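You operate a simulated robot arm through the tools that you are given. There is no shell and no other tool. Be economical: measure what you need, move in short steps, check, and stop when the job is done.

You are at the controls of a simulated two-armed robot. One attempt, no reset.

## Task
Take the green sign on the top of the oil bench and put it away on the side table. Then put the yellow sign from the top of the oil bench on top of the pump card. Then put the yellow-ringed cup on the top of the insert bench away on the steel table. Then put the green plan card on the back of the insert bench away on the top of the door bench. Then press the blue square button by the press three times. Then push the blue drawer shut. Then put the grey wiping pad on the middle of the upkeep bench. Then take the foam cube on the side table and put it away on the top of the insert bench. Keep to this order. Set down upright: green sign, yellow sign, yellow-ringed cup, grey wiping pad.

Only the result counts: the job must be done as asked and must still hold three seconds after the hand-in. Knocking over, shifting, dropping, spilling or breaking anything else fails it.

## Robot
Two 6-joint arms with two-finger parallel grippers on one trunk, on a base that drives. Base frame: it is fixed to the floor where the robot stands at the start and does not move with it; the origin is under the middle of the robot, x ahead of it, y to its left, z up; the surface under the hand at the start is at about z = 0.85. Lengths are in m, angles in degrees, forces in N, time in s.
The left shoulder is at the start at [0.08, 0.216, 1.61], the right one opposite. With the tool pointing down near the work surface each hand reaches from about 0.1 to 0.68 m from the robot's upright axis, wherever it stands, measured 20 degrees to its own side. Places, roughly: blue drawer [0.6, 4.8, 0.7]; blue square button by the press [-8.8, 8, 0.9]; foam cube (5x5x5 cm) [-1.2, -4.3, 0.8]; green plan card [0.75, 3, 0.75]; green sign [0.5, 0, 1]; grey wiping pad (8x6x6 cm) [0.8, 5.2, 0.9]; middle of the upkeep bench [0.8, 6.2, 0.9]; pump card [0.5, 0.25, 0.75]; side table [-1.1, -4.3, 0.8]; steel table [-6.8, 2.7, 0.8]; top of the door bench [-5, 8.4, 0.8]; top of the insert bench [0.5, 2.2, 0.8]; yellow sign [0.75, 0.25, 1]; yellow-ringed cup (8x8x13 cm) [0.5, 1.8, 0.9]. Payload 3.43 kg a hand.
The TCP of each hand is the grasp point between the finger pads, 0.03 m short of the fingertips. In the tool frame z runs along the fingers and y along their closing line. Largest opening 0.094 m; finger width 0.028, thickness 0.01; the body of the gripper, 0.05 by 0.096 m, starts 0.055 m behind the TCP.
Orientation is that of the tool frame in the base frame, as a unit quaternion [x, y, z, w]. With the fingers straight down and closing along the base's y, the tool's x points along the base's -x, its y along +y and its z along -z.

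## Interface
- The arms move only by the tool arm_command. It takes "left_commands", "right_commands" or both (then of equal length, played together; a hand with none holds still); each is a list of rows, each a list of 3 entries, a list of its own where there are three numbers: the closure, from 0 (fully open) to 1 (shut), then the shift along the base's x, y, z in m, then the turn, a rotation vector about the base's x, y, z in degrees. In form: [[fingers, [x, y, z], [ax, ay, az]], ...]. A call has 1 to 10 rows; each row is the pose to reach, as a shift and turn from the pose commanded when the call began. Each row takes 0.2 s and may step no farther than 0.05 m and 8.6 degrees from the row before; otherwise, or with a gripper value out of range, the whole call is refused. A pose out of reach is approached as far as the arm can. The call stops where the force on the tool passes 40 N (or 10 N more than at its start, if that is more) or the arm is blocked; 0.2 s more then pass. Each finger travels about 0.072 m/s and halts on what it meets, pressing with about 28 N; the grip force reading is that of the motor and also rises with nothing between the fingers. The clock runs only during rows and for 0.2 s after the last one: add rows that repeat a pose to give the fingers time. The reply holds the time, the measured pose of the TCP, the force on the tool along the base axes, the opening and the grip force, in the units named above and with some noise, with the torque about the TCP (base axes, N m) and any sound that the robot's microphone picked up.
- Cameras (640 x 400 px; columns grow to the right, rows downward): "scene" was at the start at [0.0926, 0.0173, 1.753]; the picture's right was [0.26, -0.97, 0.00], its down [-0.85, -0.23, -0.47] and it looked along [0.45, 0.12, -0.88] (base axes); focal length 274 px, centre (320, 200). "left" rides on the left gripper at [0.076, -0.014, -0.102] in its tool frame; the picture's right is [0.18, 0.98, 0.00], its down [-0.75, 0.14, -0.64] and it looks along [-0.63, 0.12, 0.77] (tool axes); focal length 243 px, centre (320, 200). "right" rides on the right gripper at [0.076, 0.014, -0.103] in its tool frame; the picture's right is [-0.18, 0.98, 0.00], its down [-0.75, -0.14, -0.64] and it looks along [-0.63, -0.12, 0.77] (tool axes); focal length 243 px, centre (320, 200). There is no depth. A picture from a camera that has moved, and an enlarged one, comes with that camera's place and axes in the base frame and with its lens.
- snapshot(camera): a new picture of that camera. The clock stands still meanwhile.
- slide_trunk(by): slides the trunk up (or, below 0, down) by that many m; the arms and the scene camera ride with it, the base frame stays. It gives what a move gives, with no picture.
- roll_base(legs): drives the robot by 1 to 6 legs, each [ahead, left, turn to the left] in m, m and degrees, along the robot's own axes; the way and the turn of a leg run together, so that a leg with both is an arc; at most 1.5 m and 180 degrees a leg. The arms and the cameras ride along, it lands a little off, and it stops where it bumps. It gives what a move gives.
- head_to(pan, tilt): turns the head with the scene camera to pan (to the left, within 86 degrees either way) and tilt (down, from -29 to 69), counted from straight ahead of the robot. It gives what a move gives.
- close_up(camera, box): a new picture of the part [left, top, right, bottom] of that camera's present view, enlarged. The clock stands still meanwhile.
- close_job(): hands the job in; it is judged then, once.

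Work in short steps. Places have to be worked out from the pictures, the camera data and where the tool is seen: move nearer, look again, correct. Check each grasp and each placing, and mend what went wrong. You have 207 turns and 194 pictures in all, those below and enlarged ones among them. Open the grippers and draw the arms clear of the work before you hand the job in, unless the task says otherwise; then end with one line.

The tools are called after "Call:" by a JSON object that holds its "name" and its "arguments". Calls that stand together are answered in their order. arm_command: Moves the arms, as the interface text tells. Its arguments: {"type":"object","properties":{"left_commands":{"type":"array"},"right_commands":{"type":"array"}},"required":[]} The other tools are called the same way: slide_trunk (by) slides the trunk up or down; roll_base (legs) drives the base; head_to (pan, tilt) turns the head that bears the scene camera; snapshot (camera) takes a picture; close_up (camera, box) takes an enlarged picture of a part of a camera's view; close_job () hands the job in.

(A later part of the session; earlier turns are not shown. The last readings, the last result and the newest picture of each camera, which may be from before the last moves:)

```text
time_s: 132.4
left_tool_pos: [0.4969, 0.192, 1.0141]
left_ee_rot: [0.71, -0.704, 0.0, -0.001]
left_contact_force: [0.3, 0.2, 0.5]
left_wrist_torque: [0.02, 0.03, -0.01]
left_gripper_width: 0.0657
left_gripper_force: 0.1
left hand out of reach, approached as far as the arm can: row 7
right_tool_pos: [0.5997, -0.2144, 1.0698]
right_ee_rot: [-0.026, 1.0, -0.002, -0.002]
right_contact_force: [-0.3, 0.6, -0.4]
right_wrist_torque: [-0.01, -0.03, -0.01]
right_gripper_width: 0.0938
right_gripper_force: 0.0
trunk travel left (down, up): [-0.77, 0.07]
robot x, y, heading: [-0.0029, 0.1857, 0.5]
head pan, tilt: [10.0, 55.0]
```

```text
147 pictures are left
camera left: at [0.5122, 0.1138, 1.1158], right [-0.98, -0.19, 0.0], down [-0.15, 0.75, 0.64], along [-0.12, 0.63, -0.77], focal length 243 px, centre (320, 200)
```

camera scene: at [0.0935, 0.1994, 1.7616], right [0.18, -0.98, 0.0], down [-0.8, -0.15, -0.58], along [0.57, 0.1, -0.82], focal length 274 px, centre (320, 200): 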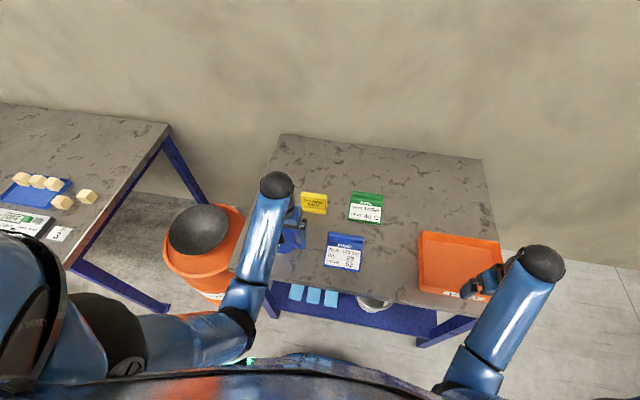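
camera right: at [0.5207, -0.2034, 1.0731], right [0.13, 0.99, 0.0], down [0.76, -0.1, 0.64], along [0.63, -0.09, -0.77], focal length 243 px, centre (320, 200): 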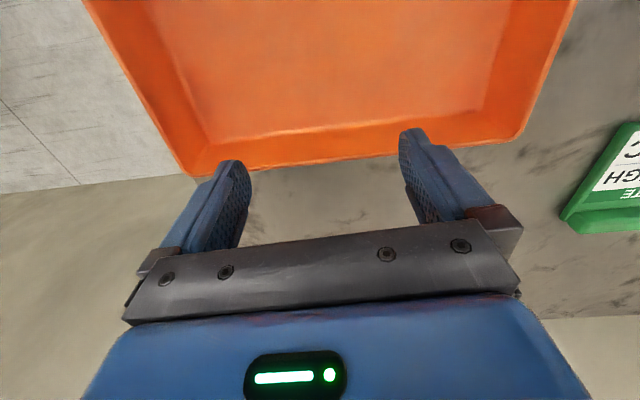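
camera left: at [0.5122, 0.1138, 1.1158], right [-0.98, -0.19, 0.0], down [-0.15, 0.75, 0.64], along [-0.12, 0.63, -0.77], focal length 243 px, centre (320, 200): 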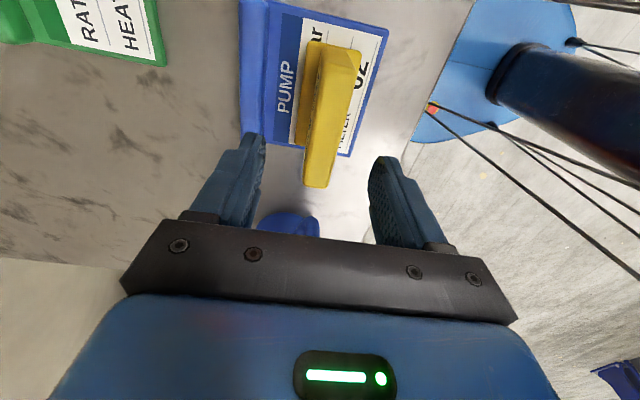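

Yellow sign stands on the pump card. Raise the trunk, back off, rotate the left hand back, and slide along to the insert bench.

Call:
{"name": "slide_trunk", "arguments": {"by": 0.07}}

Call:
{"name": "roll_base", "arguments": {"legs": [[-0.5, 0, 0], [0, 1.4, 0]]}}

Call:
{"name": "head_to", "arguments": {"pan": 5, "tilt": 45}}

Call:
{"name": "arm_command", "arguments": {"left_commands": [[0, [0.02, 0, 0], [0, 0, -8.5]], [0, [0.04, 0, 0], [0, 0, -17]], [0, [0.05, 0.0, 0], [0, 0, -25.5]], [0, [0.05, 0.0, 0], [0, 0, -34]], [0, [0.05, 0.0, 0], [0, 0, -42.5]], [0, [0.05, 0, 0], [0, 0, -51]], [0, [0.05, 0, 0], [0, 0, -59.5]], [0, [0.05, 0, 0], [0, 0, -68]], [0, [0.05, 0, 0], [0, 0, -76.5]], [0, [0.05, 0, 0], [0, 0, -85]]]}}

Call:
{"name": "snapshot", "arguments": {"camera": "scene"}}

```text
time_s: 133.5
left_tool_pos: [0.4968, 0.1907, 1.0823]
left_ee_rot: [0.709, -0.705, -0.001, -0.001]
left_contact_force: [-0.4, 0.4, 0.8]
left_wrist_torque: [0.0, 0.03, 0.01]
left_gripper_width: 0.0658
left_gripper_force: 0.0
right_tool_pos: [0.5974, -0.2144, 1.1385]
right_ee_rot: [-0.025, 1.0, -0.002, -0.002]
right_contact_force: [-0.1, -0.6, -0.3]
right_wrist_torque: [-0.02, 0.0, -0.01]
right_gripper_width: 0.094
right_gripper_force: 0.1
trunk travel left (down, up): [-0.84, 0.0]
robot x, y, heading: [-0.0083, 0.1867, 0.2]
head pan, tilt: [10.0, 55.0]
```

```text
time_s: 143.0
left_tool_pos: [0.0206, 1.5769, 1.0834]
left_ee_rot: [-0.699, 0.715, 0.0, 0.0]
left_contact_force: [0.0, -0.5, 0.2]
left_wrist_torque: [0.01, -0.01, 0.01]
left_gripper_width: 0.0657
left_gripper_force: 0.1
right_tool_pos: [0.108, 1.168, 1.14]
right_ee_rot: [-0.01, 1.0, -0.002, -0.003]
right_contact_force: [-0.6, -0.2, -0.2]
right_wrist_torque: [0.05, 0.01, 0.01]
right_gripper_width: 0.0939
right_gripper_force: 0.1
trunk travel left (down, up): [-0.84, 0.0]
robot x, y, heading: [-0.4826, 1.5918, -1.3]
head pan, tilt: [10.0, 55.0]
```

```text
time_s: 143.8
left_tool_pos: [0.0204, 1.5776, 1.083]
left_ee_rot: [-0.698, 0.716, 0.001, 0.001]
left_contact_force: [-0.4, -0.6, -0.1]
left_wrist_torque: [0.0, 0.03, 0.01]
left_gripper_width: 0.0661
left_gripper_force: 0.1
right_tool_pos: [0.1078, 1.1682, 1.1393]
right_ee_rot: [-0.01, 1.0, -0.002, -0.003]
right_contact_force: [-0.1, 0.1, -0.6]
right_wrist_torque: [0.0, 0.0, 0.04]
right_gripper_width: 0.0939
right_gripper_force: 0.0
trunk travel left (down, up): [-0.84, 0.0]
robot x, y, heading: [-0.4778, 1.5905, -1.8]
head pan, tilt: [5.0, 45.0]
```

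```text
time_s: 145.9
left_tool_pos: [0.0705, 1.5778, 1.0815]
left_ee_rot: [-0.031, 1.0, -0.001, 0.001]
left_contact_force: [0.3, 0.1, 0.5]
left_wrist_torque: [0.0, 0.0, 0.01]
left_gripper_width: 0.0942
left_gripper_force: 0.1
right_tool_pos: [0.1072, 1.169, 1.1403]
right_ee_rot: [-0.01, 1.0, -0.002, -0.003]
right_contact_force: [-0.2, 0.3, -0.4]
right_wrist_torque: [0.02, 0.0, -0.03]
right_gripper_width: 0.0942
right_gripper_force: 0.1
trunk travel left (down, up): [-0.84, 0.0]
robot x, y, heading: [-0.4809, 1.5913, -1.7]
head pan, tilt: [5.0, 45.0]
```

```text
146 pictures are left
camera scene: at [-0.3708, 1.5937, 1.7747], right [0.06, -1.0, 0.0], down [-0.71, -0.04, -0.71], along [0.71, 0.04, -0.71], focal length 274 px, centre (320, 200)
```

scene: 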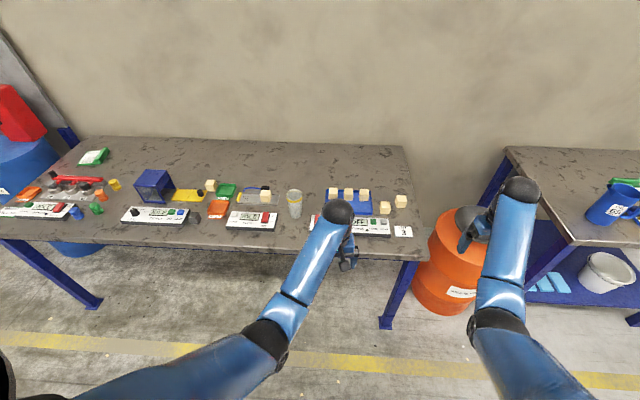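

Call:
{"name": "close_up", "arguments": {"camera": "scene", "box": [180, 140, 420, 260]}}

Call:
{"name": "close_up", "arguments": {"camera": "scene", "box": [0, 120, 220, 260]}}

```text
2.67 times, centred on (300, 200) of scene
camera zoom: at [-0.3708, 1.5937, 1.7747], right [0.06, -1.0, 0.0], down [-0.71, -0.04, -0.71], along [0.71, 0.04, -0.71], focal length 731 px, centre (373, 200)
```

zoom: 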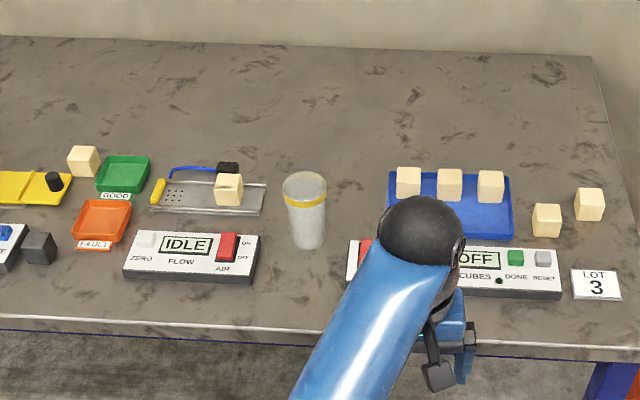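

```text
2.86 times, centred on (110, 190) of scene
camera zoom: at [-0.3708, 1.5937, 1.7747], right [0.06, -1.0, 0.0], down [-0.71, -0.04, -0.71], along [0.71, 0.04, -0.71], focal length 783 px, centre (920, 229)
```

zoom: 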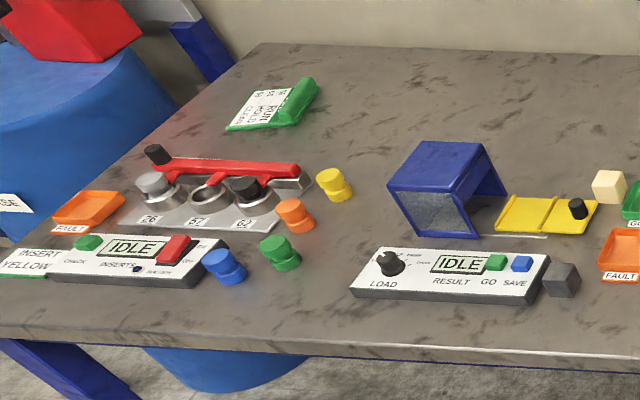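

The cup (yellow ring near top) stands near (0.47, 1.755). I'll drive up to the bench and look with the left hand camera.

Call:
{"name": "roll_base", "arguments": {"legs": [[0.46, 0.03, 1.7]]}}

Call:
{"name": "snapshot", "arguments": {"camera": "left"}}

Call:
{"name": "snapshot", "arguments": {"camera": "scene"}}

```text
time_s: 148.7
left_tool_pos: [0.5302, 1.6149, 1.0832]
left_ee_rot: [-0.044, 0.999, -0.001, 0.002]
left_contact_force: [0.3, 0.5, -0.2]
left_wrist_torque: [0.0, 0.0, 0.0]
left_gripper_width: 0.094
left_gripper_force: 0.1
right_tool_pos: [0.5776, 1.2078, 1.1409]
right_ee_rot: [-0.021, 1.0, -0.002, -0.002]
right_contact_force: [-0.7, -1.5, -0.1]
right_wrist_torque: [0.0, 0.02, -0.01]
right_gripper_width: 0.094
right_gripper_force: 0.1
trunk travel left (down, up): [-0.84, 0.0]
robot x, y, heading: [-0.0175, 1.6145, 0.0]
head pan, tilt: [5.0, 45.0]
```

```text
143 pictures are left
camera left: at [0.4559, 1.5935, 1.1863], right [-0.27, 0.96, 0.0], down [0.74, 0.21, 0.64], along [0.62, 0.17, -0.76], focal length 243 px, centre (320, 200)
```

left: 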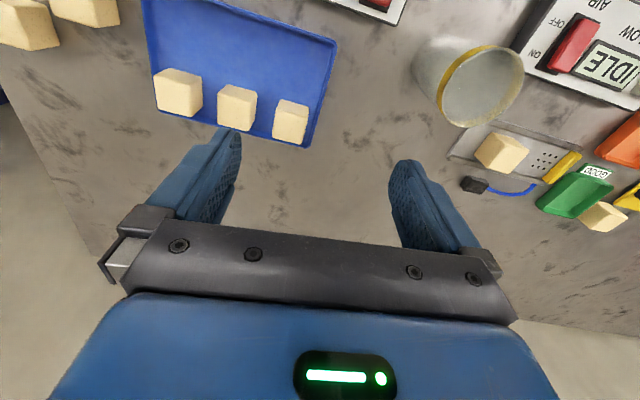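

```text
142 pictures are left
camera scene: at [0.0884, 1.621, 1.775], right [0.09, -1.0, 0.0], down [-0.7, -0.06, -0.71], along [0.71, 0.06, -0.71], focal length 274 px, centre (320, 200)
```

scene: 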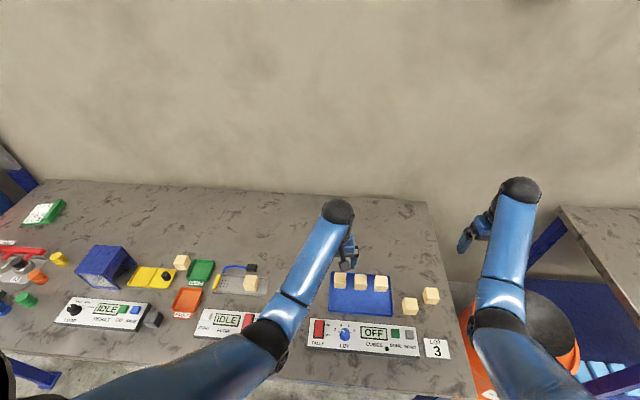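

Cup axis is about (0.474, 1.745). Move the left hand above it and look again.

Call:
{"name": "arm_command", "arguments": {"left_commands": [[0, [-0.015, 0.04, 0], [0, 0, -2.5]], [0, [-0.03, 0.08, 0], [0, 0, -5]], [0, [-0.045, 0.11, 0], [0, 0, -5]], [0, [-0.056, 0.13, 0], [0, 0, -5]]]}}

Call:
{"name": "snapshot", "arguments": {"camera": "left"}}

Call:
{"name": "close_up", "arguments": {"camera": "scene", "box": [200, 200, 360, 350]}}

```text
time_s: 149.7
left_tool_pos: [0.4815, 1.7487, 1.0641]
left_ee_rot: [0.001, 1.0, -0.001, 0.002]
left_contact_force: [0.4, -0.3, 0.0]
left_wrist_torque: [0.01, 0.01, -0.05]
left_gripper_width: 0.094
left_gripper_force: 0.1
left hand out of reach, approached as far as the arm can: row 2, 3, 4
right_tool_pos: [0.5806, 1.2068, 1.1401]
right_ee_rot: [-0.021, 1.0, -0.003, -0.002]
right_contact_force: [0.2, -0.7, 0.8]
right_wrist_torque: [0.04, 0.01, -0.02]
right_gripper_width: 0.0938
right_gripper_force: 0.1
trunk travel left (down, up): [-0.84, 0.0]
robot x, y, heading: [-0.0184, 1.6147, 0.1]
head pan, tilt: [5.0, 45.0]
```

```text
141 pictures are left
camera left: at [0.4052, 1.7333, 1.1659], right [-0.18, 0.98, 0.0], down [0.75, 0.14, 0.64], along [0.63, 0.11, -0.77], focal length 243 px, centre (320, 200)
```

left: 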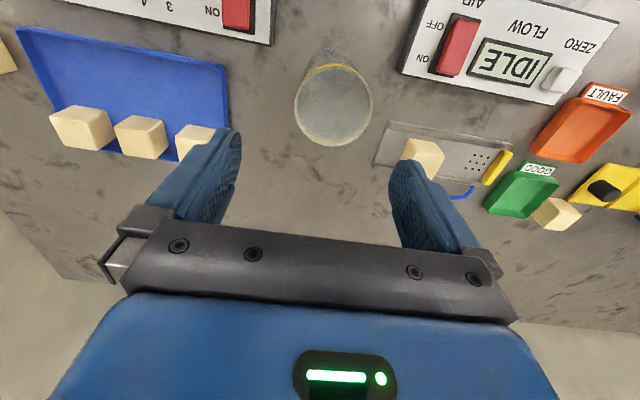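

```text
2.67 times, centred on (280, 275) of scene
camera zoom: at [0.0926, 1.6214, 1.7747], right [0.09, -1.0, 0.0], down [-0.7, -0.06, -0.71], along [0.7, 0.06, -0.71], focal length 731 px, centre (427, 0)
```

zoom: 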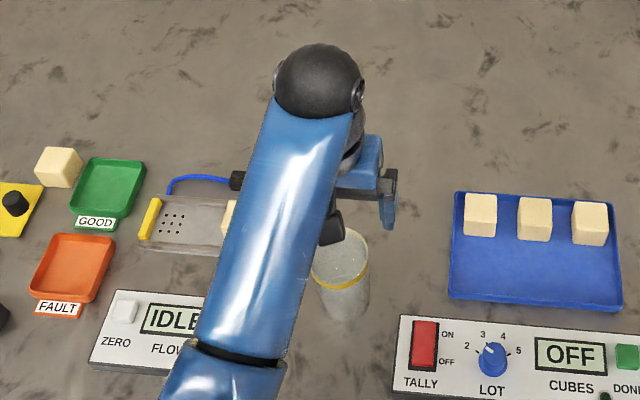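

Cup size suggests its top is at z≈0.93 (bench ≈0.80), centre ≈(0.480, 1.758). Descend partway and check alignment.

Call:
{"name": "arm_command", "arguments": {"left_commands": [[0, [0, 0.009, -0.03], [0, 0, 0]], [0, [0, 0.009, -0.06], [0, 0, 0]], [0, [0, 0.009, -0.085], [0, 0, 0]]]}}

Call:
{"name": "snapshot", "arguments": {"camera": "left"}}

```text
time_s: 150.5
left_tool_pos: [0.4823, 1.7534, 0.9801]
left_ee_rot: [0.001, 1.0, -0.001, 0.002]
left_contact_force: [-0.5, -0.9, 0.8]
left_wrist_torque: [0.0, 0.0, -0.01]
left_gripper_width: 0.0942
left_gripper_force: 0.1
right_tool_pos: [0.5796, 1.2083, 1.1391]
right_ee_rot: [-0.022, 1.0, -0.002, -0.003]
right_contact_force: [0.5, 0.5, 0.5]
right_wrist_torque: [0.03, -0.01, 0.01]
right_gripper_width: 0.0942
right_gripper_force: 0.2
trunk travel left (down, up): [-0.84, 0.0]
robot x, y, heading: [-0.018, 1.6127, -0.2]
head pan, tilt: [5.0, 45.0]
```

```text
139 pictures are left
camera left: at [0.4051, 1.7387, 1.0826], right [-0.18, 0.98, 0.0], down [0.75, 0.14, 0.64], along [0.63, 0.12, -0.77], focal length 243 px, centre (320, 200)
```

left: 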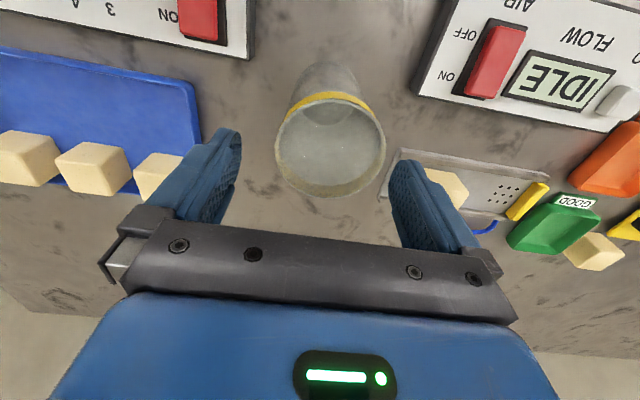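

Triangulated: cup top z≈0.938, centre ≈(0.477, 1.759), diameter ~7–7.5 cm. Correct and descend to grasp height.

Call:
{"name": "arm_command", "arguments": {"left_commands": [[0, [-0.004, 0.005, 0], [0, 0, 0]], [0, [-0.004, 0.005, -0.03], [0, 0, 0]], [0, [-0.004, 0.005, -0.06], [0, 0, 0]], [0, [-0.004, 0.005, -0.09], [0, 0, 0]]]}}

Call:
{"name": "snapshot", "arguments": {"camera": "left"}}

```text
time_s: 151.5
left_tool_pos: [0.4789, 1.7578, 0.889]
left_ee_rot: [0.001, 1.0, -0.001, 0.001]
left_contact_force: [-0.1, 0.8, 0.5]
left_wrist_torque: [0.0, -0.02, 0.0]
left_gripper_width: 0.0943
left_gripper_force: 0.1
right_tool_pos: [0.58, 1.2078, 1.1396]
right_ee_rot: [-0.021, 1.0, -0.001, -0.003]
right_contact_force: [-0.7, -0.4, 0.0]
right_wrist_torque: [-0.02, 0.02, 0.03]
right_gripper_width: 0.0942
right_gripper_force: 0.1
trunk travel left (down, up): [-0.84, 0.0]
robot x, y, heading: [-0.0195, 1.6145, -0.2]
head pan, tilt: [5.0, 45.0]
```

```text
138 pictures are left
camera left: at [0.4021, 1.7438, 0.9921], right [-0.18, 0.98, 0.0], down [0.75, 0.14, 0.64], along [0.63, 0.12, -0.77], focal length 243 px, centre (320, 200)
```

left: 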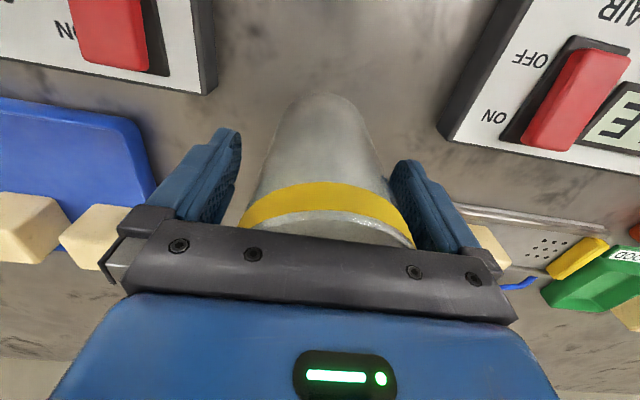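

Centred between the fingers. Close.

Call:
{"name": "arm_command", "arguments": {"left_commands": [[0.2, [0, 0, 0], [0, 0, 0]], [0.4, [0, 0, 0], [0, 0, 0]], [0.6, [0, 0, 0], [0, 0, 0]], [0.6, [0, 0, 0], [0, 0, 0]]]}}

```text
time_s: 152.5
left_tool_pos: [0.4774, 1.7586, 0.8901]
left_ee_rot: [0.001, 1.0, -0.001, 0.001]
left_contact_force: [0.2, 0.5, 0.4]
left_wrist_torque: [0.05, 0.0, 0.01]
left_gripper_width: 0.0704
left_gripper_force: 28.1
right_tool_pos: [0.5809, 1.2077, 1.1401]
right_ee_rot: [-0.021, 1.0, -0.001, -0.003]
right_contact_force: [1.1, -0.2, -0.4]
right_wrist_torque: [0.01, 0.0, -0.02]
right_gripper_width: 0.0941
right_gripper_force: 0.1
trunk travel left (down, up): [-0.84, 0.0]
robot x, y, heading: [-0.019, 1.6149, -0.3]
head pan, tilt: [5.0, 45.0]
```

Gripped at 7.0 cm. Lift gently.

Call:
{"name": "arm_command", "arguments": {"left_commands": [[0.7, [0, 0, 0.025], [0, 0, 0]], [0.7, [0.01, 0, 0.05], [0, 0, 0]], [0.7, [0.02, 0, 0.08], [0, 0, 0]], [0.7, [0.03, 0, 0.11], [0, 0, 0]], [0.7, [0.04, 0, 0.14], [0, 0, 0]]]}}

Call:
{"name": "snapshot", "arguments": {"camera": "left"}}

```text
time_s: 153.7
left_tool_pos: [0.5188, 1.7584, 1.0299]
left_ee_rot: [0.001, 1.0, 0.0, 0.001]
left_contact_force: [-0.2, 0.4, 0.0]
left_wrist_torque: [-0.03, -0.03, 0.04]
left_gripper_width: 0.0701
left_gripper_force: 27.9
right_tool_pos: [0.5809, 1.2069, 1.1393]
right_ee_rot: [-0.021, 1.0, -0.001, -0.002]
right_contact_force: [-0.5, 0.4, 0.4]
right_wrist_torque: [-0.02, 0.0, 0.0]
right_gripper_width: 0.094
right_gripper_force: 0.1
trunk travel left (down, up): [-0.84, 0.0]
robot x, y, heading: [-0.0202, 1.6124, -0.1]
head pan, tilt: [5.0, 45.0]
```

```text
137 pictures are left
camera left: at [0.4431, 1.7438, 1.1322], right [-0.18, 0.98, 0.0], down [0.75, 0.14, 0.64], along [0.63, 0.12, -0.77], focal length 243 px, centre (320, 200)
```

left: 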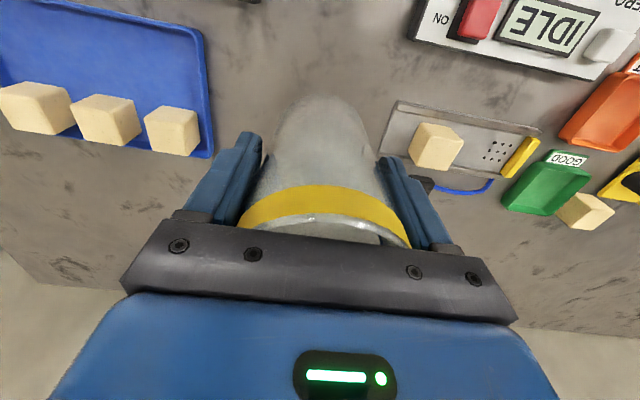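

Cup held. Back off, turn around and look toward the steel table.

Call:
{"name": "roll_base", "arguments": {"legs": [[-0.8, 0, 0], [0, 0, 180]]}}

Call:
{"name": "head_to", "arguments": {"pan": 0, "tilt": 12}}

Call:
{"name": "snapshot", "arguments": {"camera": "scene"}}

```text
time_s: 165.7
left_tool_pos: [-1.3623, 1.4215, 1.0298]
left_ee_rot: [0.999, 0.05, -0.002, 0.0]
left_contact_force: [0.2, 0.5, -0.5]
left_wrist_torque: [-0.03, 0.03, -0.02]
left_gripper_width: 0.0695
left_gripper_force: 27.8
right_tool_pos: [-1.4793, 1.9649, 1.1399]
right_ee_rot: [0.997, 0.072, 0.003, -0.002]
right_contact_force: [0.3, 0.2, 0.2]
right_wrist_torque: [0.01, -0.01, -0.03]
right_gripper_width: 0.094
right_gripper_force: 0.0
trunk travel left (down, up): [-0.84, 0.0]
robot x, y, heading: [-0.8402, 1.6207, -174.3]
head pan, tilt: [5.0, 45.0]
```

```text
time_s: 166.7
left_tool_pos: [-1.3626, 1.4216, 1.0299]
left_ee_rot: [0.999, 0.05, -0.001, -0.001]
left_contact_force: [-1.1, 1.0, -0.3]
left_wrist_torque: [-0.03, 0.0, -0.01]
left_gripper_width: 0.0693
left_gripper_force: 27.7
right_tool_pos: [-1.4787, 1.9637, 1.139]
right_ee_rot: [0.997, 0.071, 0.002, -0.002]
right_contact_force: [-0.4, 0.4, 0.3]
right_wrist_torque: [-0.01, 0.01, 0.02]
right_gripper_width: 0.0941
right_gripper_force: 0.0
trunk travel left (down, up): [-0.84, 0.0]
robot x, y, heading: [-0.8407, 1.6178, -174.3]
head pan, tilt: [0.0, 12.0]
```

```text
136 pictures are left
camera scene: at [-0.964, 1.6084, 1.8264], right [-0.1, 0.99, 0.0], down [0.21, 0.02, -0.98], along [-0.97, -0.1, -0.21], focal length 274 px, centre (320, 200)
```

scene: 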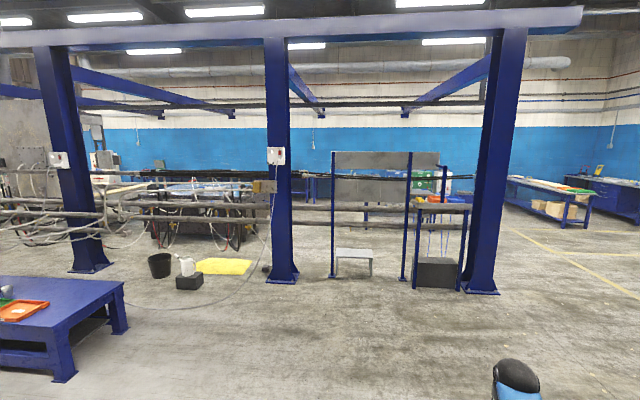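

Call:
{"name": "close_up", "arguments": {"camera": "scene", "box": [310, 130, 530, 300]}}

Call:
{"name": "head_to", "arguments": {"pan": -45, "tilt": 12}}

Call:
{"name": "snapshot", "arguments": {"camera": "scene"}}

```text
2.35 times, centred on (420, 215) of scene
camera zoom: at [-0.964, 1.6084, 1.8264], right [-0.1, 0.99, 0.0], down [0.21, 0.02, -0.98], along [-0.97, -0.1, -0.21], focal length 645 px, centre (85, 165)
```

zoom: 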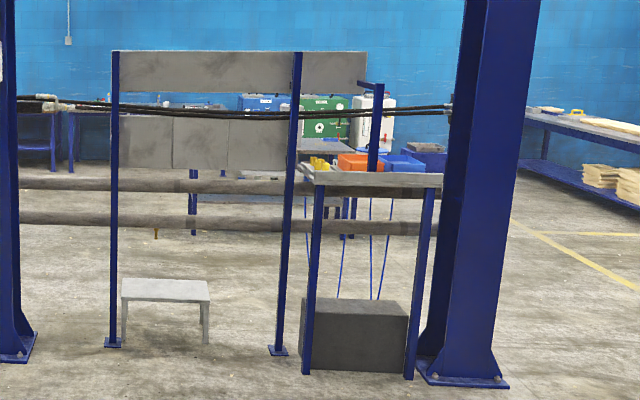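

```text
time_s: 167.8
left_tool_pos: [-1.3621, 1.4212, 1.0295]
left_ee_rot: [0.999, 0.05, -0.002, -0.001]
left_contact_force: [0.3, 0.6, -1.6]
left_wrist_torque: [0.0, -0.01, 0.01]
left_gripper_width: 0.0692
left_gripper_force: 28.0
right_tool_pos: [-1.4794, 1.9641, 1.1411]
right_ee_rot: [0.997, 0.072, 0.002, -0.002]
right_contact_force: [0.4, 0.0, -1.0]
right_wrist_torque: [-0.02, 0.0, -0.04]
right_gripper_width: 0.0944
right_gripper_force: 0.1
trunk travel left (down, up): [-0.84, 0.0]
robot x, y, heading: [-0.8368, 1.6228, -174.3]
head pan, tilt: [-45.0, 12.0]
```

```text
134 pictures are left
camera scene: at [-0.9433, 1.6769, 1.8264], right [0.63, 0.77, 0.0], down [0.16, -0.13, -0.98], along [-0.76, 0.62, -0.21], focal length 274 px, centre (320, 200)
```

scene: 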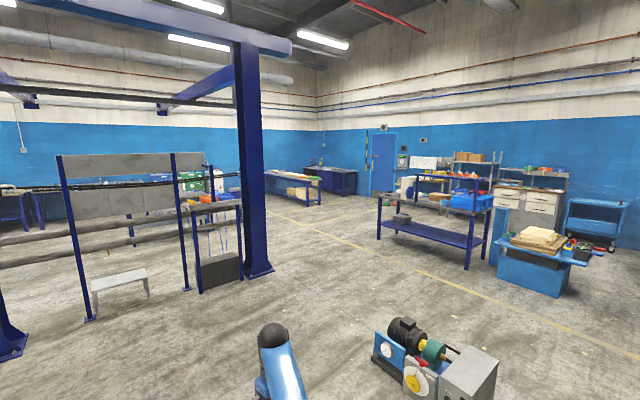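

Route: past the frame's right-hand column at about (−4.2, 3.2), then west and south to the steel table. Driving the first legs.

Call:
{"name": "roll_base", "arguments": {"legs": [[1.5, 0, -5.7], [0.65, 0, 0], [0, -1.4, 0], [0, -1.2, 0]]}}

Call:
{"name": "head_to", "arguments": {"pan": 15, "tilt": 20}}

Call:
{"name": "snapshot", "arguments": {"camera": "scene"}}

```text
time_s: 190.6
left_tool_pos: [-3.5677, 3.9681, 1.0296]
left_ee_rot: [1.0, 0.018, -0.001, -0.001]
left_contact_force: [0.2, -0.1, 0.3]
left_wrist_torque: [0.01, 0.01, -0.03]
left_gripper_width: 0.0689
left_gripper_force: 28.0
right_tool_pos: [-3.6478, 4.5171, 1.1395]
right_ee_rot: [0.999, 0.04, 0.002, -0.003]
right_contact_force: [-1.3, -0.9, -0.2]
right_wrist_torque: [0.04, -0.04, 0.0]
right_gripper_width: 0.0939
right_gripper_force: 0.0
trunk travel left (down, up): [-0.84, 0.0]
robot x, y, heading: [-3.0329, 4.1309, -178.0]
head pan, tilt: [-45.0, 12.0]
```

```text
time_s: 191.9
left_tool_pos: [-3.5678, 3.9693, 1.029]
left_ee_rot: [1.0, 0.018, 0.0, -0.001]
left_contact_force: [0.6, -0.5, -0.3]
left_wrist_torque: [-0.01, 0.01, 0.01]
left_gripper_width: 0.069
left_gripper_force: 28.2
right_tool_pos: [-3.6491, 4.5162, 1.1399]
right_ee_rot: [0.999, 0.038, 0.003, -0.002]
right_contact_force: [-0.2, -0.6, 0.2]
right_wrist_torque: [0.01, 0.02, 0.02]
right_gripper_width: 0.0939
right_gripper_force: 0.0
trunk travel left (down, up): [-0.84, 0.0]
robot x, y, heading: [-3.0334, 4.1357, -178.1]
head pan, tilt: [15.0, 20.0]
```

```text
133 pictures are left
camera scene: at [-3.1539, 4.1063, 1.8134], right [-0.29, 0.96, 0.0], down [0.33, 0.1, -0.94], along [-0.9, -0.28, -0.34], focal length 274 px, centre (320, 200)
```

scene: 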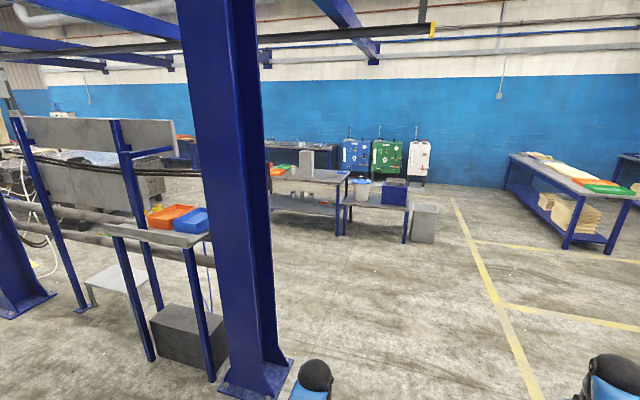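

The steel table's front edge is near x≈−6.43, y 2.3–3.3. Drive past the column and come in front of it.

Call:
{"name": "roll_base", "arguments": {"legs": [[1.5, 0, -2], [1.15, 0, 0], [0, 1.35, 0]]}}

Call:
{"name": "head_to", "arguments": {"pan": 0, "tilt": 45}}

Call:
{"name": "snapshot", "arguments": {"camera": "scene"}}

```text
time_s: 210.7
left_tool_pos: [-6.2341, 2.7072, 1.0294]
left_ee_rot: [1.0, -0.029, -0.001, -0.001]
left_contact_force: [-0.5, 0.8, -0.5]
left_wrist_torque: [-0.01, -0.02, 0.01]
left_gripper_width: 0.0688
left_gripper_force: 28.0
right_tool_pos: [-6.2652, 3.2607, 1.1391]
right_ee_rot: [1.0, -0.008, 0.003, -0.002]
right_contact_force: [0.4, 0.6, 0.0]
right_wrist_torque: [-0.02, 0.03, -0.02]
right_gripper_width: 0.0939
right_gripper_force: 0.1
trunk travel left (down, up): [-0.84, 0.0]
robot x, y, heading: [-5.691, 2.8226, 176.8]
head pan, tilt: [15.0, 20.0]
```

```text
time_s: 211.6
left_tool_pos: [-6.2349, 2.7051, 1.0296]
left_ee_rot: [1.0, -0.029, -0.001, -0.001]
left_contact_force: [-0.4, 0.0, 0.0]
left_wrist_torque: [0.0, 0.02, 0.03]
left_gripper_width: 0.0685
left_gripper_force: 27.8
right_tool_pos: [-6.2647, 3.2602, 1.14]
right_ee_rot: [1.0, -0.007, 0.002, -0.001]
right_contact_force: [-0.6, 0.1, 0.7]
right_wrist_torque: [-0.03, 0.0, -0.02]
right_gripper_width: 0.0942
right_gripper_force: 0.0
trunk travel left (down, up): [-0.84, 0.0]
robot x, y, heading: [-5.6876, 2.8185, 176.5]
head pan, tilt: [0.0, 45.0]
```

```text
132 pictures are left
camera scene: at [-5.8003, 2.8273, 1.7748], right [0.06, 1.0, 0.0], down [0.71, -0.04, -0.71], along [-0.71, 0.04, -0.71], focal length 274 px, centre (320, 200)
```

scene: 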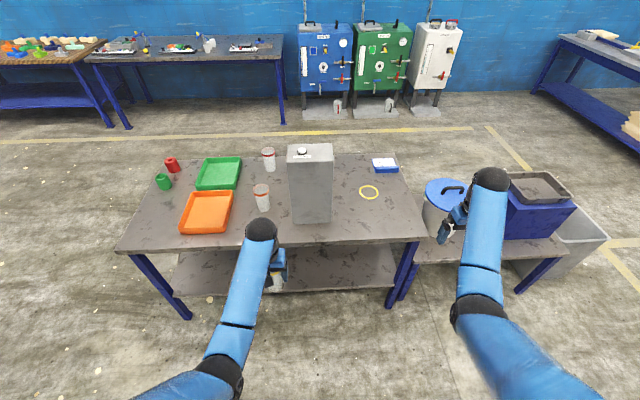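

There's a yellow ring on the steel table; look closer to see if it's a marked place for this cup.

Call:
{"name": "close_up", "arguments": {"camera": "scene", "box": [230, 130, 430, 260]}}

Call:
{"name": "snapshot", "arguments": {"camera": "left"}}

```text
3.08 times, centred on (330, 195) of scene
camera zoom: at [-5.8003, 2.8273, 1.7748], right [0.06, 1.0, 0.0], down [0.71, -0.04, -0.71], along [-0.71, 0.04, -0.71], focal length 843 px, centre (289, 215)
```

zoom: 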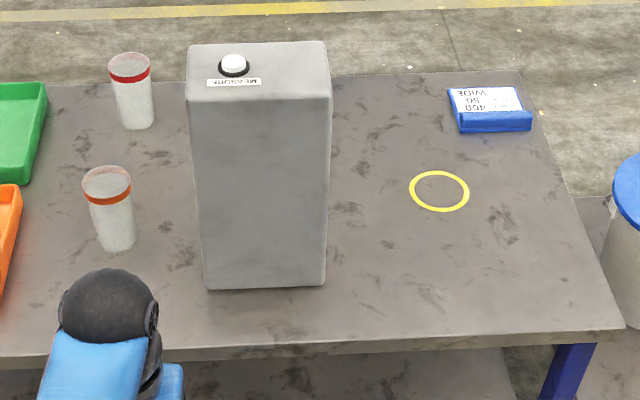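

```text
130 pictures are left
camera left: at [-6.1577, 2.7148, 1.1318], right [0.13, -0.99, 0.0], down [-0.76, -0.1, 0.64], along [-0.64, -0.08, -0.77], focal length 243 px, centre (320, 200)
```

left: 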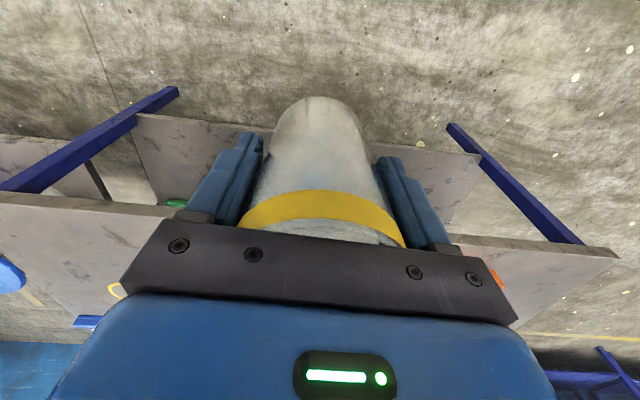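

The ring is a painted spot at about (−6.816, 3.137) — the cup's place. I'll raise the right hand out of the way, then drive so the ring lies ahead of the left hand.

Call:
{"name": "arm_command", "arguments": {"right_commands": [[0, [0, -0.02, 0.03], [0, 0, 0]], [0, [0, -0.04, 0.06], [0, 0, 0]], [0, [0, -0.06, 0.1], [0, 0, 0]], [0, [0, -0.08, 0.14], [0, 0, 0]], [0, [0, -0.08, 0.18], [0, 0, 0]]]}}

Call:
{"name": "roll_base", "arguments": {"legs": [[0.2, -0.42, 3.5], [0.22, 0, 0]]}}

Call:
{"name": "snapshot", "arguments": {"camera": "scene"}}

```text
time_s: 212.8
left_tool_pos: [-6.2349, 2.7059, 1.0285]
left_ee_rot: [1.0, -0.028, -0.001, 0.0]
left_contact_force: [0.5, -0.3, -0.3]
left_wrist_torque: [0.01, 0.0, -0.01]
left_gripper_width: 0.0688
left_gripper_force: 28.2
right_tool_pos: [-6.3651, 3.2082, 1.2457]
right_ee_rot: [1.0, -0.008, 0.004, -0.002]
right_contact_force: [0.0, 0.2, -0.9]
right_wrist_torque: [-0.02, 0.02, 0.0]
right_gripper_width: 0.0938
right_gripper_force: 0.0
right hand out of reach, approached as far as the arm can: row 1, 2, 3, 4, 5
trunk travel left (down, up): [-0.84, 0.0]
robot x, y, heading: [-5.6882, 2.8205, 176.7]
head pan, tilt: [0.0, 45.0]
```

```text
time_s: 216.9
left_tool_pos: [-6.6356, 3.0986, 1.0325]
left_ee_rot: [1.0, 0.0, -0.002, -0.001]
left_contact_force: [0.6, -0.4, -0.2]
left_wrist_torque: [0.0, 0.01, -0.01]
left_gripper_width: 0.0692
left_gripper_force: 28.2
right_tool_pos: [-6.7946, 3.592, 1.2507]
right_ee_rot: [1.0, 0.022, -0.001, -0.003]
right_contact_force: [-0.1, 0.0, 0.0]
right_wrist_torque: [-0.01, 0.04, 0.01]
right_gripper_width: 0.0941
right_gripper_force: 0.1
trunk travel left (down, up): [-0.84, 0.0]
robot x, y, heading: [-6.099, 3.2406, -180.0]
head pan, tilt: [0.0, 45.0]
```

```text
129 pictures are left
camera scene: at [-6.2062, 3.2451, 1.7754], right [0.0, 1.0, 0.0], down [0.7, 0.0, -0.71], along [-0.71, 0.0, -0.7], focal length 274 px, centre (320, 200)
```

scene: 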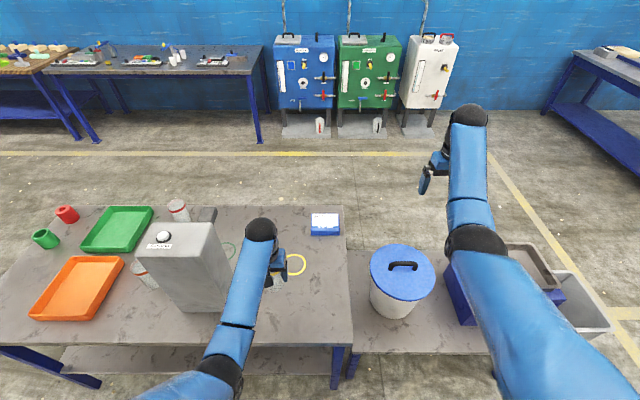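

Ring confirmed at (−6.822, 3.134). Move 4 cm closer, and lower the trunk 0.22 for reach.

Call:
{"name": "roll_base", "arguments": {"legs": [[0.045, 0, 0]]}}

Call:
{"name": "arm_command", "arguments": {"left_commands": [[0.7, [-0.03, 0.012, 0.03], [0, 0, 0]], [0.7, [-0.06, 0.024, 0.06], [0, 0, 0]], [0.7, [-0.09, 0.03, 0.09], [0, 0, 0]], [0.7, [-0.11, 0.035, 0.11], [0, 0, 0]]]}}

Call:
{"name": "slide_trunk", "arguments": {"by": -0.22}}

Call:
{"name": "snapshot", "arguments": {"camera": "scene"}}

Call:
{"name": "snapshot", "arguments": {"camera": "left"}}

```text
time_s: 217.8
left_tool_pos: [-6.6773, 3.099, 1.0343]
left_ee_rot: [1.0, 0.0, -0.004, -0.001]
left_contact_force: [1.4, 0.0, 0.2]
left_wrist_torque: [-0.01, 0.07, 0.0]
left_gripper_width: 0.0687
left_gripper_force: 27.4
right_tool_pos: [-6.8355, 3.5926, 1.2536]
right_ee_rot: [1.0, 0.022, -0.002, -0.003]
right_contact_force: [0.6, 0.0, 1.0]
right_wrist_torque: [0.01, 0.08, -0.04]
right_gripper_width: 0.094
right_gripper_force: 0.1
trunk travel left (down, up): [-0.84, 0.0]
robot x, y, heading: [-6.1506, 3.2454, -179.9]
head pan, tilt: [0.0, 45.0]
```

```text
time_s: 218.8
left_tool_pos: [-6.7978, 3.135, 1.1367]
left_ee_rot: [1.0, 0.0, 0.001, -0.001]
left_contact_force: [-0.9, 0.2, -1.2]
left_wrist_torque: [0.0, 0.01, 0.01]
left_gripper_width: 0.0686
left_gripper_force: 28.4
right_tool_pos: [-6.847, 3.5932, 1.246]
right_ee_rot: [1.0, 0.022, 0.004, -0.001]
right_contact_force: [0.0, 0.0, 0.5]
right_wrist_torque: [-0.01, 0.02, 0.0]
right_gripper_width: 0.0939
right_gripper_force: 0.1
trunk travel left (down, up): [-0.84, 0.0]
robot x, y, heading: [-6.15, 3.2438, -180.1]
head pan, tilt: [0.0, 45.0]
```

```text
time_s: 221.1
left_tool_pos: [-6.7964, 3.1354, 0.9177]
left_ee_rot: [1.0, 0.0, 0.0, -0.001]
left_contact_force: [0.6, -0.2, -0.9]
left_wrist_torque: [0.0, 0.0, 0.02]
left_gripper_width: 0.0692
left_gripper_force: 27.9
right_tool_pos: [-6.8454, 3.593, 1.0283]
right_ee_rot: [1.0, 0.021, 0.002, -0.002]
right_contact_force: [0.5, -0.8, 1.1]
right_wrist_torque: [0.01, 0.01, -0.01]
right_gripper_width: 0.0942
right_gripper_force: 0.1
trunk travel left (down, up): [-0.62, 0.22]
robot x, y, heading: [-6.1476, 3.242, -180.1]
head pan, tilt: [0.0, 45.0]
```

```text
128 pictures are left
camera scene: at [-6.2587, 3.2456, 1.5548], right [0.0, 1.0, 0.0], down [0.71, 0.0, -0.71], along [-0.71, 0.0, -0.71], focal length 274 px, centre (320, 200)
```

scene: 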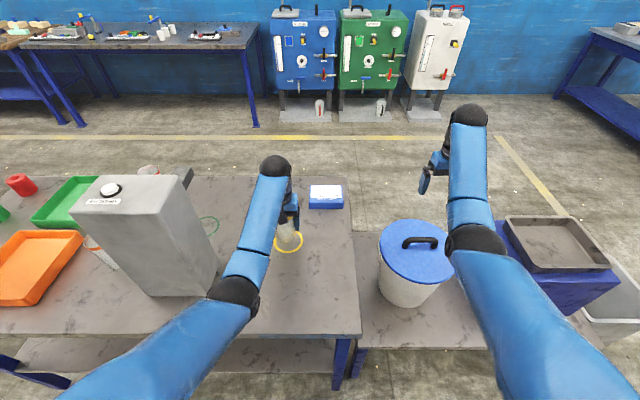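

```text
127 pictures are left
camera left: at [-6.7197, 3.1477, 1.0208], right [0.18, -0.98, 0.0], down [-0.75, -0.14, 0.64], along [-0.63, -0.12, -0.77], focal length 243 px, centre (320, 200)
```

left: 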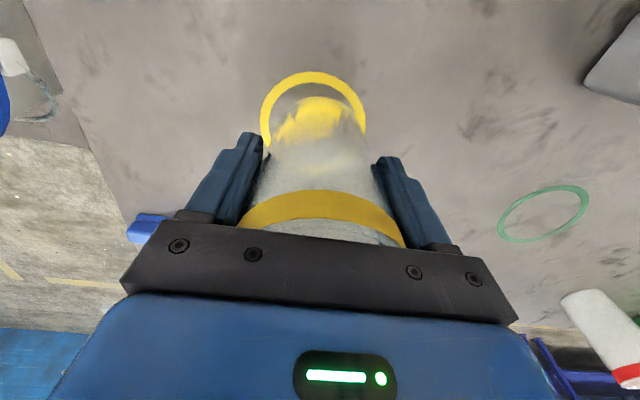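

The ring centre is (−6.814, 3.136); shift 1.7 cm forward and lower gently.

Call:
{"name": "arm_command", "arguments": {"left_commands": [[0.7, [-0.017, 0.001, 0], [0, 0, 0]], [0.7, [-0.017, 0.001, -0.015], [0, 0, 0]], [0.7, [-0.017, 0.001, -0.022], [0, 0, 0]]]}}

Call:
{"name": "snapshot", "arguments": {"camera": "left"}}

```text
time_s: 221.9
left_tool_pos: [-6.8134, 3.135, 0.8961]
left_ee_rot: [1.0, 0.0, -0.001, -0.001]
left_contact_force: [-0.4, 0.0, -0.5]
left_wrist_torque: [0.01, -0.01, -0.01]
left_gripper_width: 0.0687
left_gripper_force: 27.7
right_tool_pos: [-6.8449, 3.5935, 1.0272]
right_ee_rot: [1.0, 0.021, 0.003, -0.002]
right_contact_force: [0.0, 0.5, -0.5]
right_wrist_torque: [0.0, 0.01, 0.0]
right_gripper_width: 0.0941
right_gripper_force: 0.1
trunk travel left (down, up): [-0.62, 0.22]
robot x, y, heading: [-6.1469, 3.2461, -180.0]
head pan, tilt: [0.0, 45.0]
```

```text
126 pictures are left
camera left: at [-6.7363, 3.1485, 0.9985], right [0.18, -0.98, 0.0], down [-0.75, -0.14, 0.64], along [-0.63, -0.12, -0.77], focal length 243 px, centre (320, 200)
```

left: 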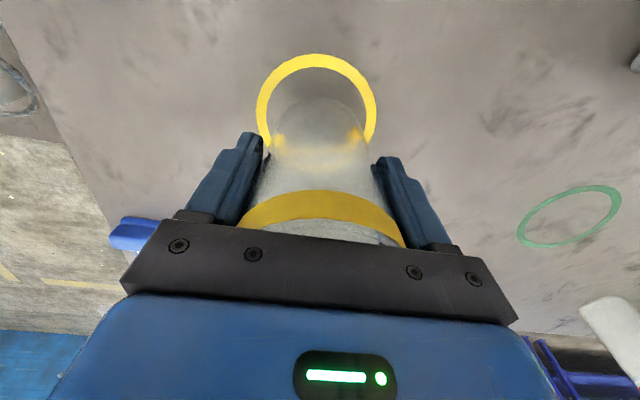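

Call:
{"name": "arm_command", "arguments": {"left_commands": [[0.7, [-0.002, 0, -0.004], [0, 0, 0]], [0.7, [-0.002, 0, -0.008], [0, 0, 0]], [0.7, [-0.002, 0, -0.011], [0, 0, 0]]]}}

```text
time_s: 222.7
left_tool_pos: [-6.8138, 3.1377, 0.8856]
left_ee_rot: [1.0, 0.0, 0.001, 0.0]
left_contact_force: [0.1, -1.6, -1.0]
left_wrist_torque: [0.0, -0.01, -0.01]
left_gripper_width: 0.0689
left_gripper_force: 28.0
right_tool_pos: [-6.8442, 3.593, 1.0272]
right_ee_rot: [1.0, 0.022, 0.002, -0.002]
right_contact_force: [0.1, 0.4, -0.4]
right_wrist_torque: [0.0, -0.01, -0.02]
right_gripper_width: 0.0942
right_gripper_force: 0.1
trunk travel left (down, up): [-0.62, 0.22]
robot x, y, heading: [-6.146, 3.2491, -180.2]
head pan, tilt: [0.0, 45.0]
```

Call:
{"name": "arm_command", "arguments": {"left_commands": [[0.7, [0, -0.001, -0.003], [0, 0, 0]], [0.7, [0, -0.001, -0.006], [0, 0, 0]], [0.7, [0, -0.001, -0.009], [0, 0, 0]]]}}

Call:
{"name": "snapshot", "arguments": {"camera": "left"}}

```text
time_s: 223.5
left_tool_pos: [-6.8147, 3.1341, 0.8751]
left_ee_rot: [1.0, 0.0, 0.0, -0.001]
left_contact_force: [-0.2, 0.2, -0.5]
left_wrist_torque: [-0.03, -0.02, 0.04]
left_gripper_width: 0.069
left_gripper_force: 28.4
right_tool_pos: [-6.8459, 3.5928, 1.0271]
right_ee_rot: [1.0, 0.022, 0.003, -0.002]
right_contact_force: [0.0, 0.1, -0.7]
right_wrist_torque: [-0.02, -0.02, 0.0]
right_gripper_width: 0.094
right_gripper_force: 0.2
trunk travel left (down, up): [-0.62, 0.22]
robot x, y, heading: [-6.1484, 3.2434, -180.0]
head pan, tilt: [0.0, 45.0]
```

```text
125 pictures are left
camera left: at [-6.7385, 3.1469, 0.9779], right [0.18, -0.98, 0.0], down [-0.75, -0.14, 0.64], along [-0.63, -0.12, -0.77], focal length 243 px, centre (320, 200)
```

left: 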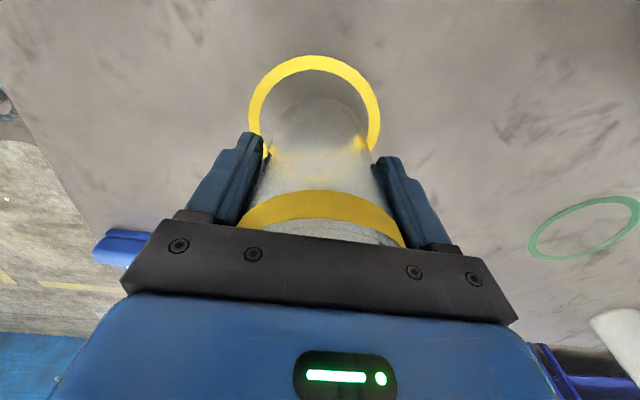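

Table is at z≈0.795 by ring scale; continue lowering.

Call:
{"name": "arm_command", "arguments": {"left_commands": [[0.7, [0, 0, -0.003], [0, 0, 0]], [0.7, [0, 0, -0.006], [0, 0, 0]], [0.7, [0, 0, -0.009], [0, 0, 0]], [0.7, [0, 0, -0.012], [0, 0, 0]]]}}

```text
time_s: 224.5
left_tool_pos: [-6.8147, 3.1354, 0.8688]
left_ee_rot: [1.0, 0.001, -0.004, -0.001]
left_contact_force: [-1.6, -1.9, 22.2]
left_wrist_torque: [-0.13, -0.13, -0.01]
left_gripper_width: 0.0691
left_gripper_force: 28.4
right_tool_pos: [-6.844, 3.5937, 1.0297]
right_ee_rot: [1.0, 0.021, 0.001, -0.002]
right_contact_force: [-0.2, 0.0, 0.5]
right_wrist_torque: [0.01, -0.01, -0.02]
right_gripper_width: 0.0939
right_gripper_force: 0.0
trunk travel left (down, up): [-0.62, 0.22]
robot x, y, heading: [-6.149, 3.2453, -180.3]
head pan, tilt: [0.0, 45.0]
```

Contact. Ease up, open, lift straight up.

Call:
{"name": "arm_command", "arguments": {"left_commands": [[0.7, [0, 0, 0.005], [0, 0, 0]], [0.2, [0, 0, 0.005], [0, 0, 0]], [0.1, [0, 0, 0.005], [0, 0, 0]], [0.0, [0, 0, 0.005], [0, 0, 0]], [0.0, [0, 0, 0.04], [0, 0, 0]], [0, [0, 0, 0.08], [0, 0, 0]], [0, [0.01, 0, 0.12], [0, 0, 0]]]}}

Call:
{"name": "snapshot", "arguments": {"camera": "left"}}

```text
time_s: 226.1
left_tool_pos: [-6.8163, 3.1405, 0.9748]
left_ee_rot: [1.0, 0.0, 0.0, -0.001]
left_contact_force: [-0.4, -0.1, 0.8]
left_wrist_torque: [0.0, -0.01, -0.03]
left_gripper_width: 0.0939
left_gripper_force: 0.1
left hand out of reach, approached as far as the arm can: row 7
right_tool_pos: [-6.8458, 3.5927, 1.0264]
right_ee_rot: [1.0, 0.022, 0.002, -0.002]
right_contact_force: [0.5, 0.2, -0.5]
right_wrist_torque: [-0.02, -0.03, -0.02]
right_gripper_width: 0.0941
right_gripper_force: 0.0
trunk travel left (down, up): [-0.62, 0.22]
robot x, y, heading: [-6.1471, 3.2433, -180.1]
head pan, tilt: [0.0, 45.0]
```

```text
124 pictures are left
camera left: at [-6.7408, 3.1532, 1.077], right [0.18, -0.98, 0.0], down [-0.75, -0.14, 0.64], along [-0.63, -0.12, -0.77], focal length 243 px, centre (320, 200)
```

left: 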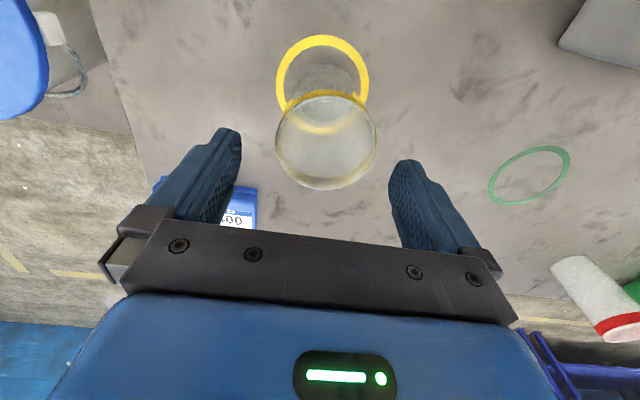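

Cup stands on its ring. Raise the trunk, back away and return along the same route toward the insert bench.

Call:
{"name": "slide_trunk", "arguments": {"by": 0.22}}

Call:
{"name": "roll_base", "arguments": {"legs": [[-0.5, 0, 0], [0, -0.95, 0], [-1.5, 0, 0], [-1.15, 0, 0]]}}

Call:
{"name": "close_up", "arguments": {"camera": "scene", "box": [100, 0, 500, 250]}}

```text
time_s: 228.5
left_tool_pos: [-6.8169, 3.1389, 1.1939]
left_ee_rot: [1.0, 0.0, 0.0, -0.001]
left_contact_force: [0.5, 0.6, 0.3]
left_wrist_torque: [-0.01, 0.01, -0.01]
left_gripper_width: 0.0941
left_gripper_force: 0.0
right_tool_pos: [-6.8455, 3.5933, 1.2465]
right_ee_rot: [1.0, 0.022, 0.002, -0.002]
right_contact_force: [-0.1, 0.7, -0.4]
right_wrist_torque: [0.0, 0.0, 0.0]
right_gripper_width: 0.094
right_gripper_force: 0.0
trunk travel left (down, up): [-0.84, 0.0]
robot x, y, heading: [-6.1469, 3.2461, -180.3]
head pan, tilt: [0.0, 45.0]
```

```text
time_s: 248.4
left_tool_pos: [-3.6624, 4.1034, 1.1943]
left_ee_rot: [1.0, 0.005, 0.0, -0.001]
left_contact_force: [-0.3, -0.2, -0.2]
left_wrist_torque: [0.01, -0.05, 0.01]
left_gripper_width: 0.0942
left_gripper_force: 0.0
right_tool_pos: [-3.6948, 4.5559, 1.2456]
right_ee_rot: [1.0, 0.026, 0.003, -0.002]
right_contact_force: [-0.3, -0.4, 0.2]
right_wrist_torque: [-0.02, -0.02, 0.0]
right_gripper_width: 0.0942
right_gripper_force: 0.0
trunk travel left (down, up): [-0.84, 0.0]
robot x, y, heading: [-2.9939, 4.2148, -179.3]
head pan, tilt: [0.0, 45.0]
```

```text
1.60 times, centred on (300, 125) of scene
camera zoom: at [-3.1065, 4.2145, 1.7746], right [-0.01, 1.0, 0.0], down [0.71, 0.01, -0.71], along [-0.71, -0.01, -0.71], focal length 438 px, centre (352, 320)
```

zoom: 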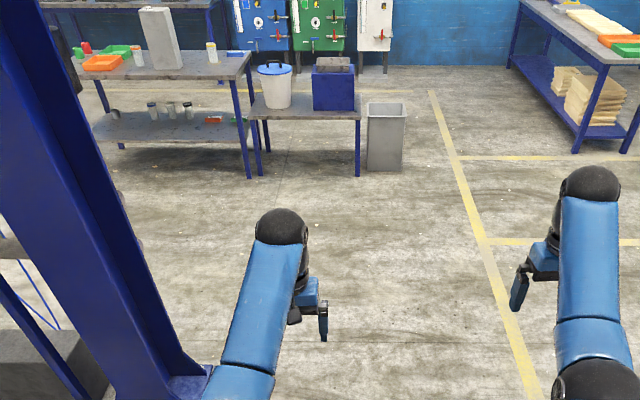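

Cup visible upright. Continue to the insert bench.

Call:
{"name": "roll_base", "arguments": {"legs": [[0, 1.4, 0], [0, 0.38, 0], [0, 0, 179.3], [1.5, 0, 0], [0.9, 0, 0]]}}

Call:
{"name": "head_to", "arguments": {"pan": 25, "tilt": 40}}

Call:
{"name": "snapshot", "arguments": {"camera": "scene"}}

```text
time_s: 276.1
left_tool_pos: [0.0453, 2.3192, 1.195]
left_ee_rot: [0.033, 0.999, -0.001, 0.001]
left_contact_force: [0.0, -0.2, -0.4]
left_wrist_torque: [0.04, -0.01, 0.0]
left_gripper_width: 0.0939
left_gripper_force: 0.1
right_tool_pos: [0.0437, 1.8651, 1.2476]
right_ee_rot: [0.012, 1.0, -0.002, -0.001]
right_contact_force: [0.5, 0.0, 0.0]
right_wrist_torque: [0.04, 0.0, -0.06]
right_gripper_width: 0.0939
right_gripper_force: 0.1
trunk travel left (down, up): [-0.84, 0.0]
robot x, y, heading: [-0.6279, 2.259, -3.9]
head pan, tilt: [0.0, 45.0]
```

```text
time_s: 277.0
left_tool_pos: [0.0481, 2.3194, 1.1941]
left_ee_rot: [0.033, 0.999, -0.001, 0.0]
left_contact_force: [0.2, 0.7, 0.0]
left_wrist_torque: [0.04, -0.02, 0.0]
left_gripper_width: 0.094
left_gripper_force: 0.1
right_tool_pos: [0.0451, 1.8659, 1.2464]
right_ee_rot: [0.013, 1.0, -0.001, -0.003]
right_contact_force: [-0.7, 0.8, -0.1]
right_wrist_torque: [-0.02, 0.0, 0.01]
right_gripper_width: 0.094
right_gripper_force: 0.1
trunk travel left (down, up): [-0.84, 0.0]
robot x, y, heading: [-0.6285, 2.258, -3.7]
head pan, tilt: [25.0, 40.0]
```

```text
122 pictures are left
camera scene: at [-0.5179, 2.2884, 1.782], right [0.36, -0.93, 0.0], down [-0.6, -0.23, -0.77], along [0.71, 0.28, -0.64], focal length 274 px, centre (320, 200)
```

scene: 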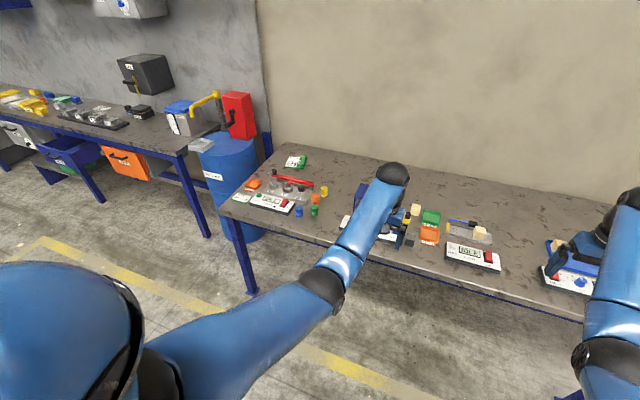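

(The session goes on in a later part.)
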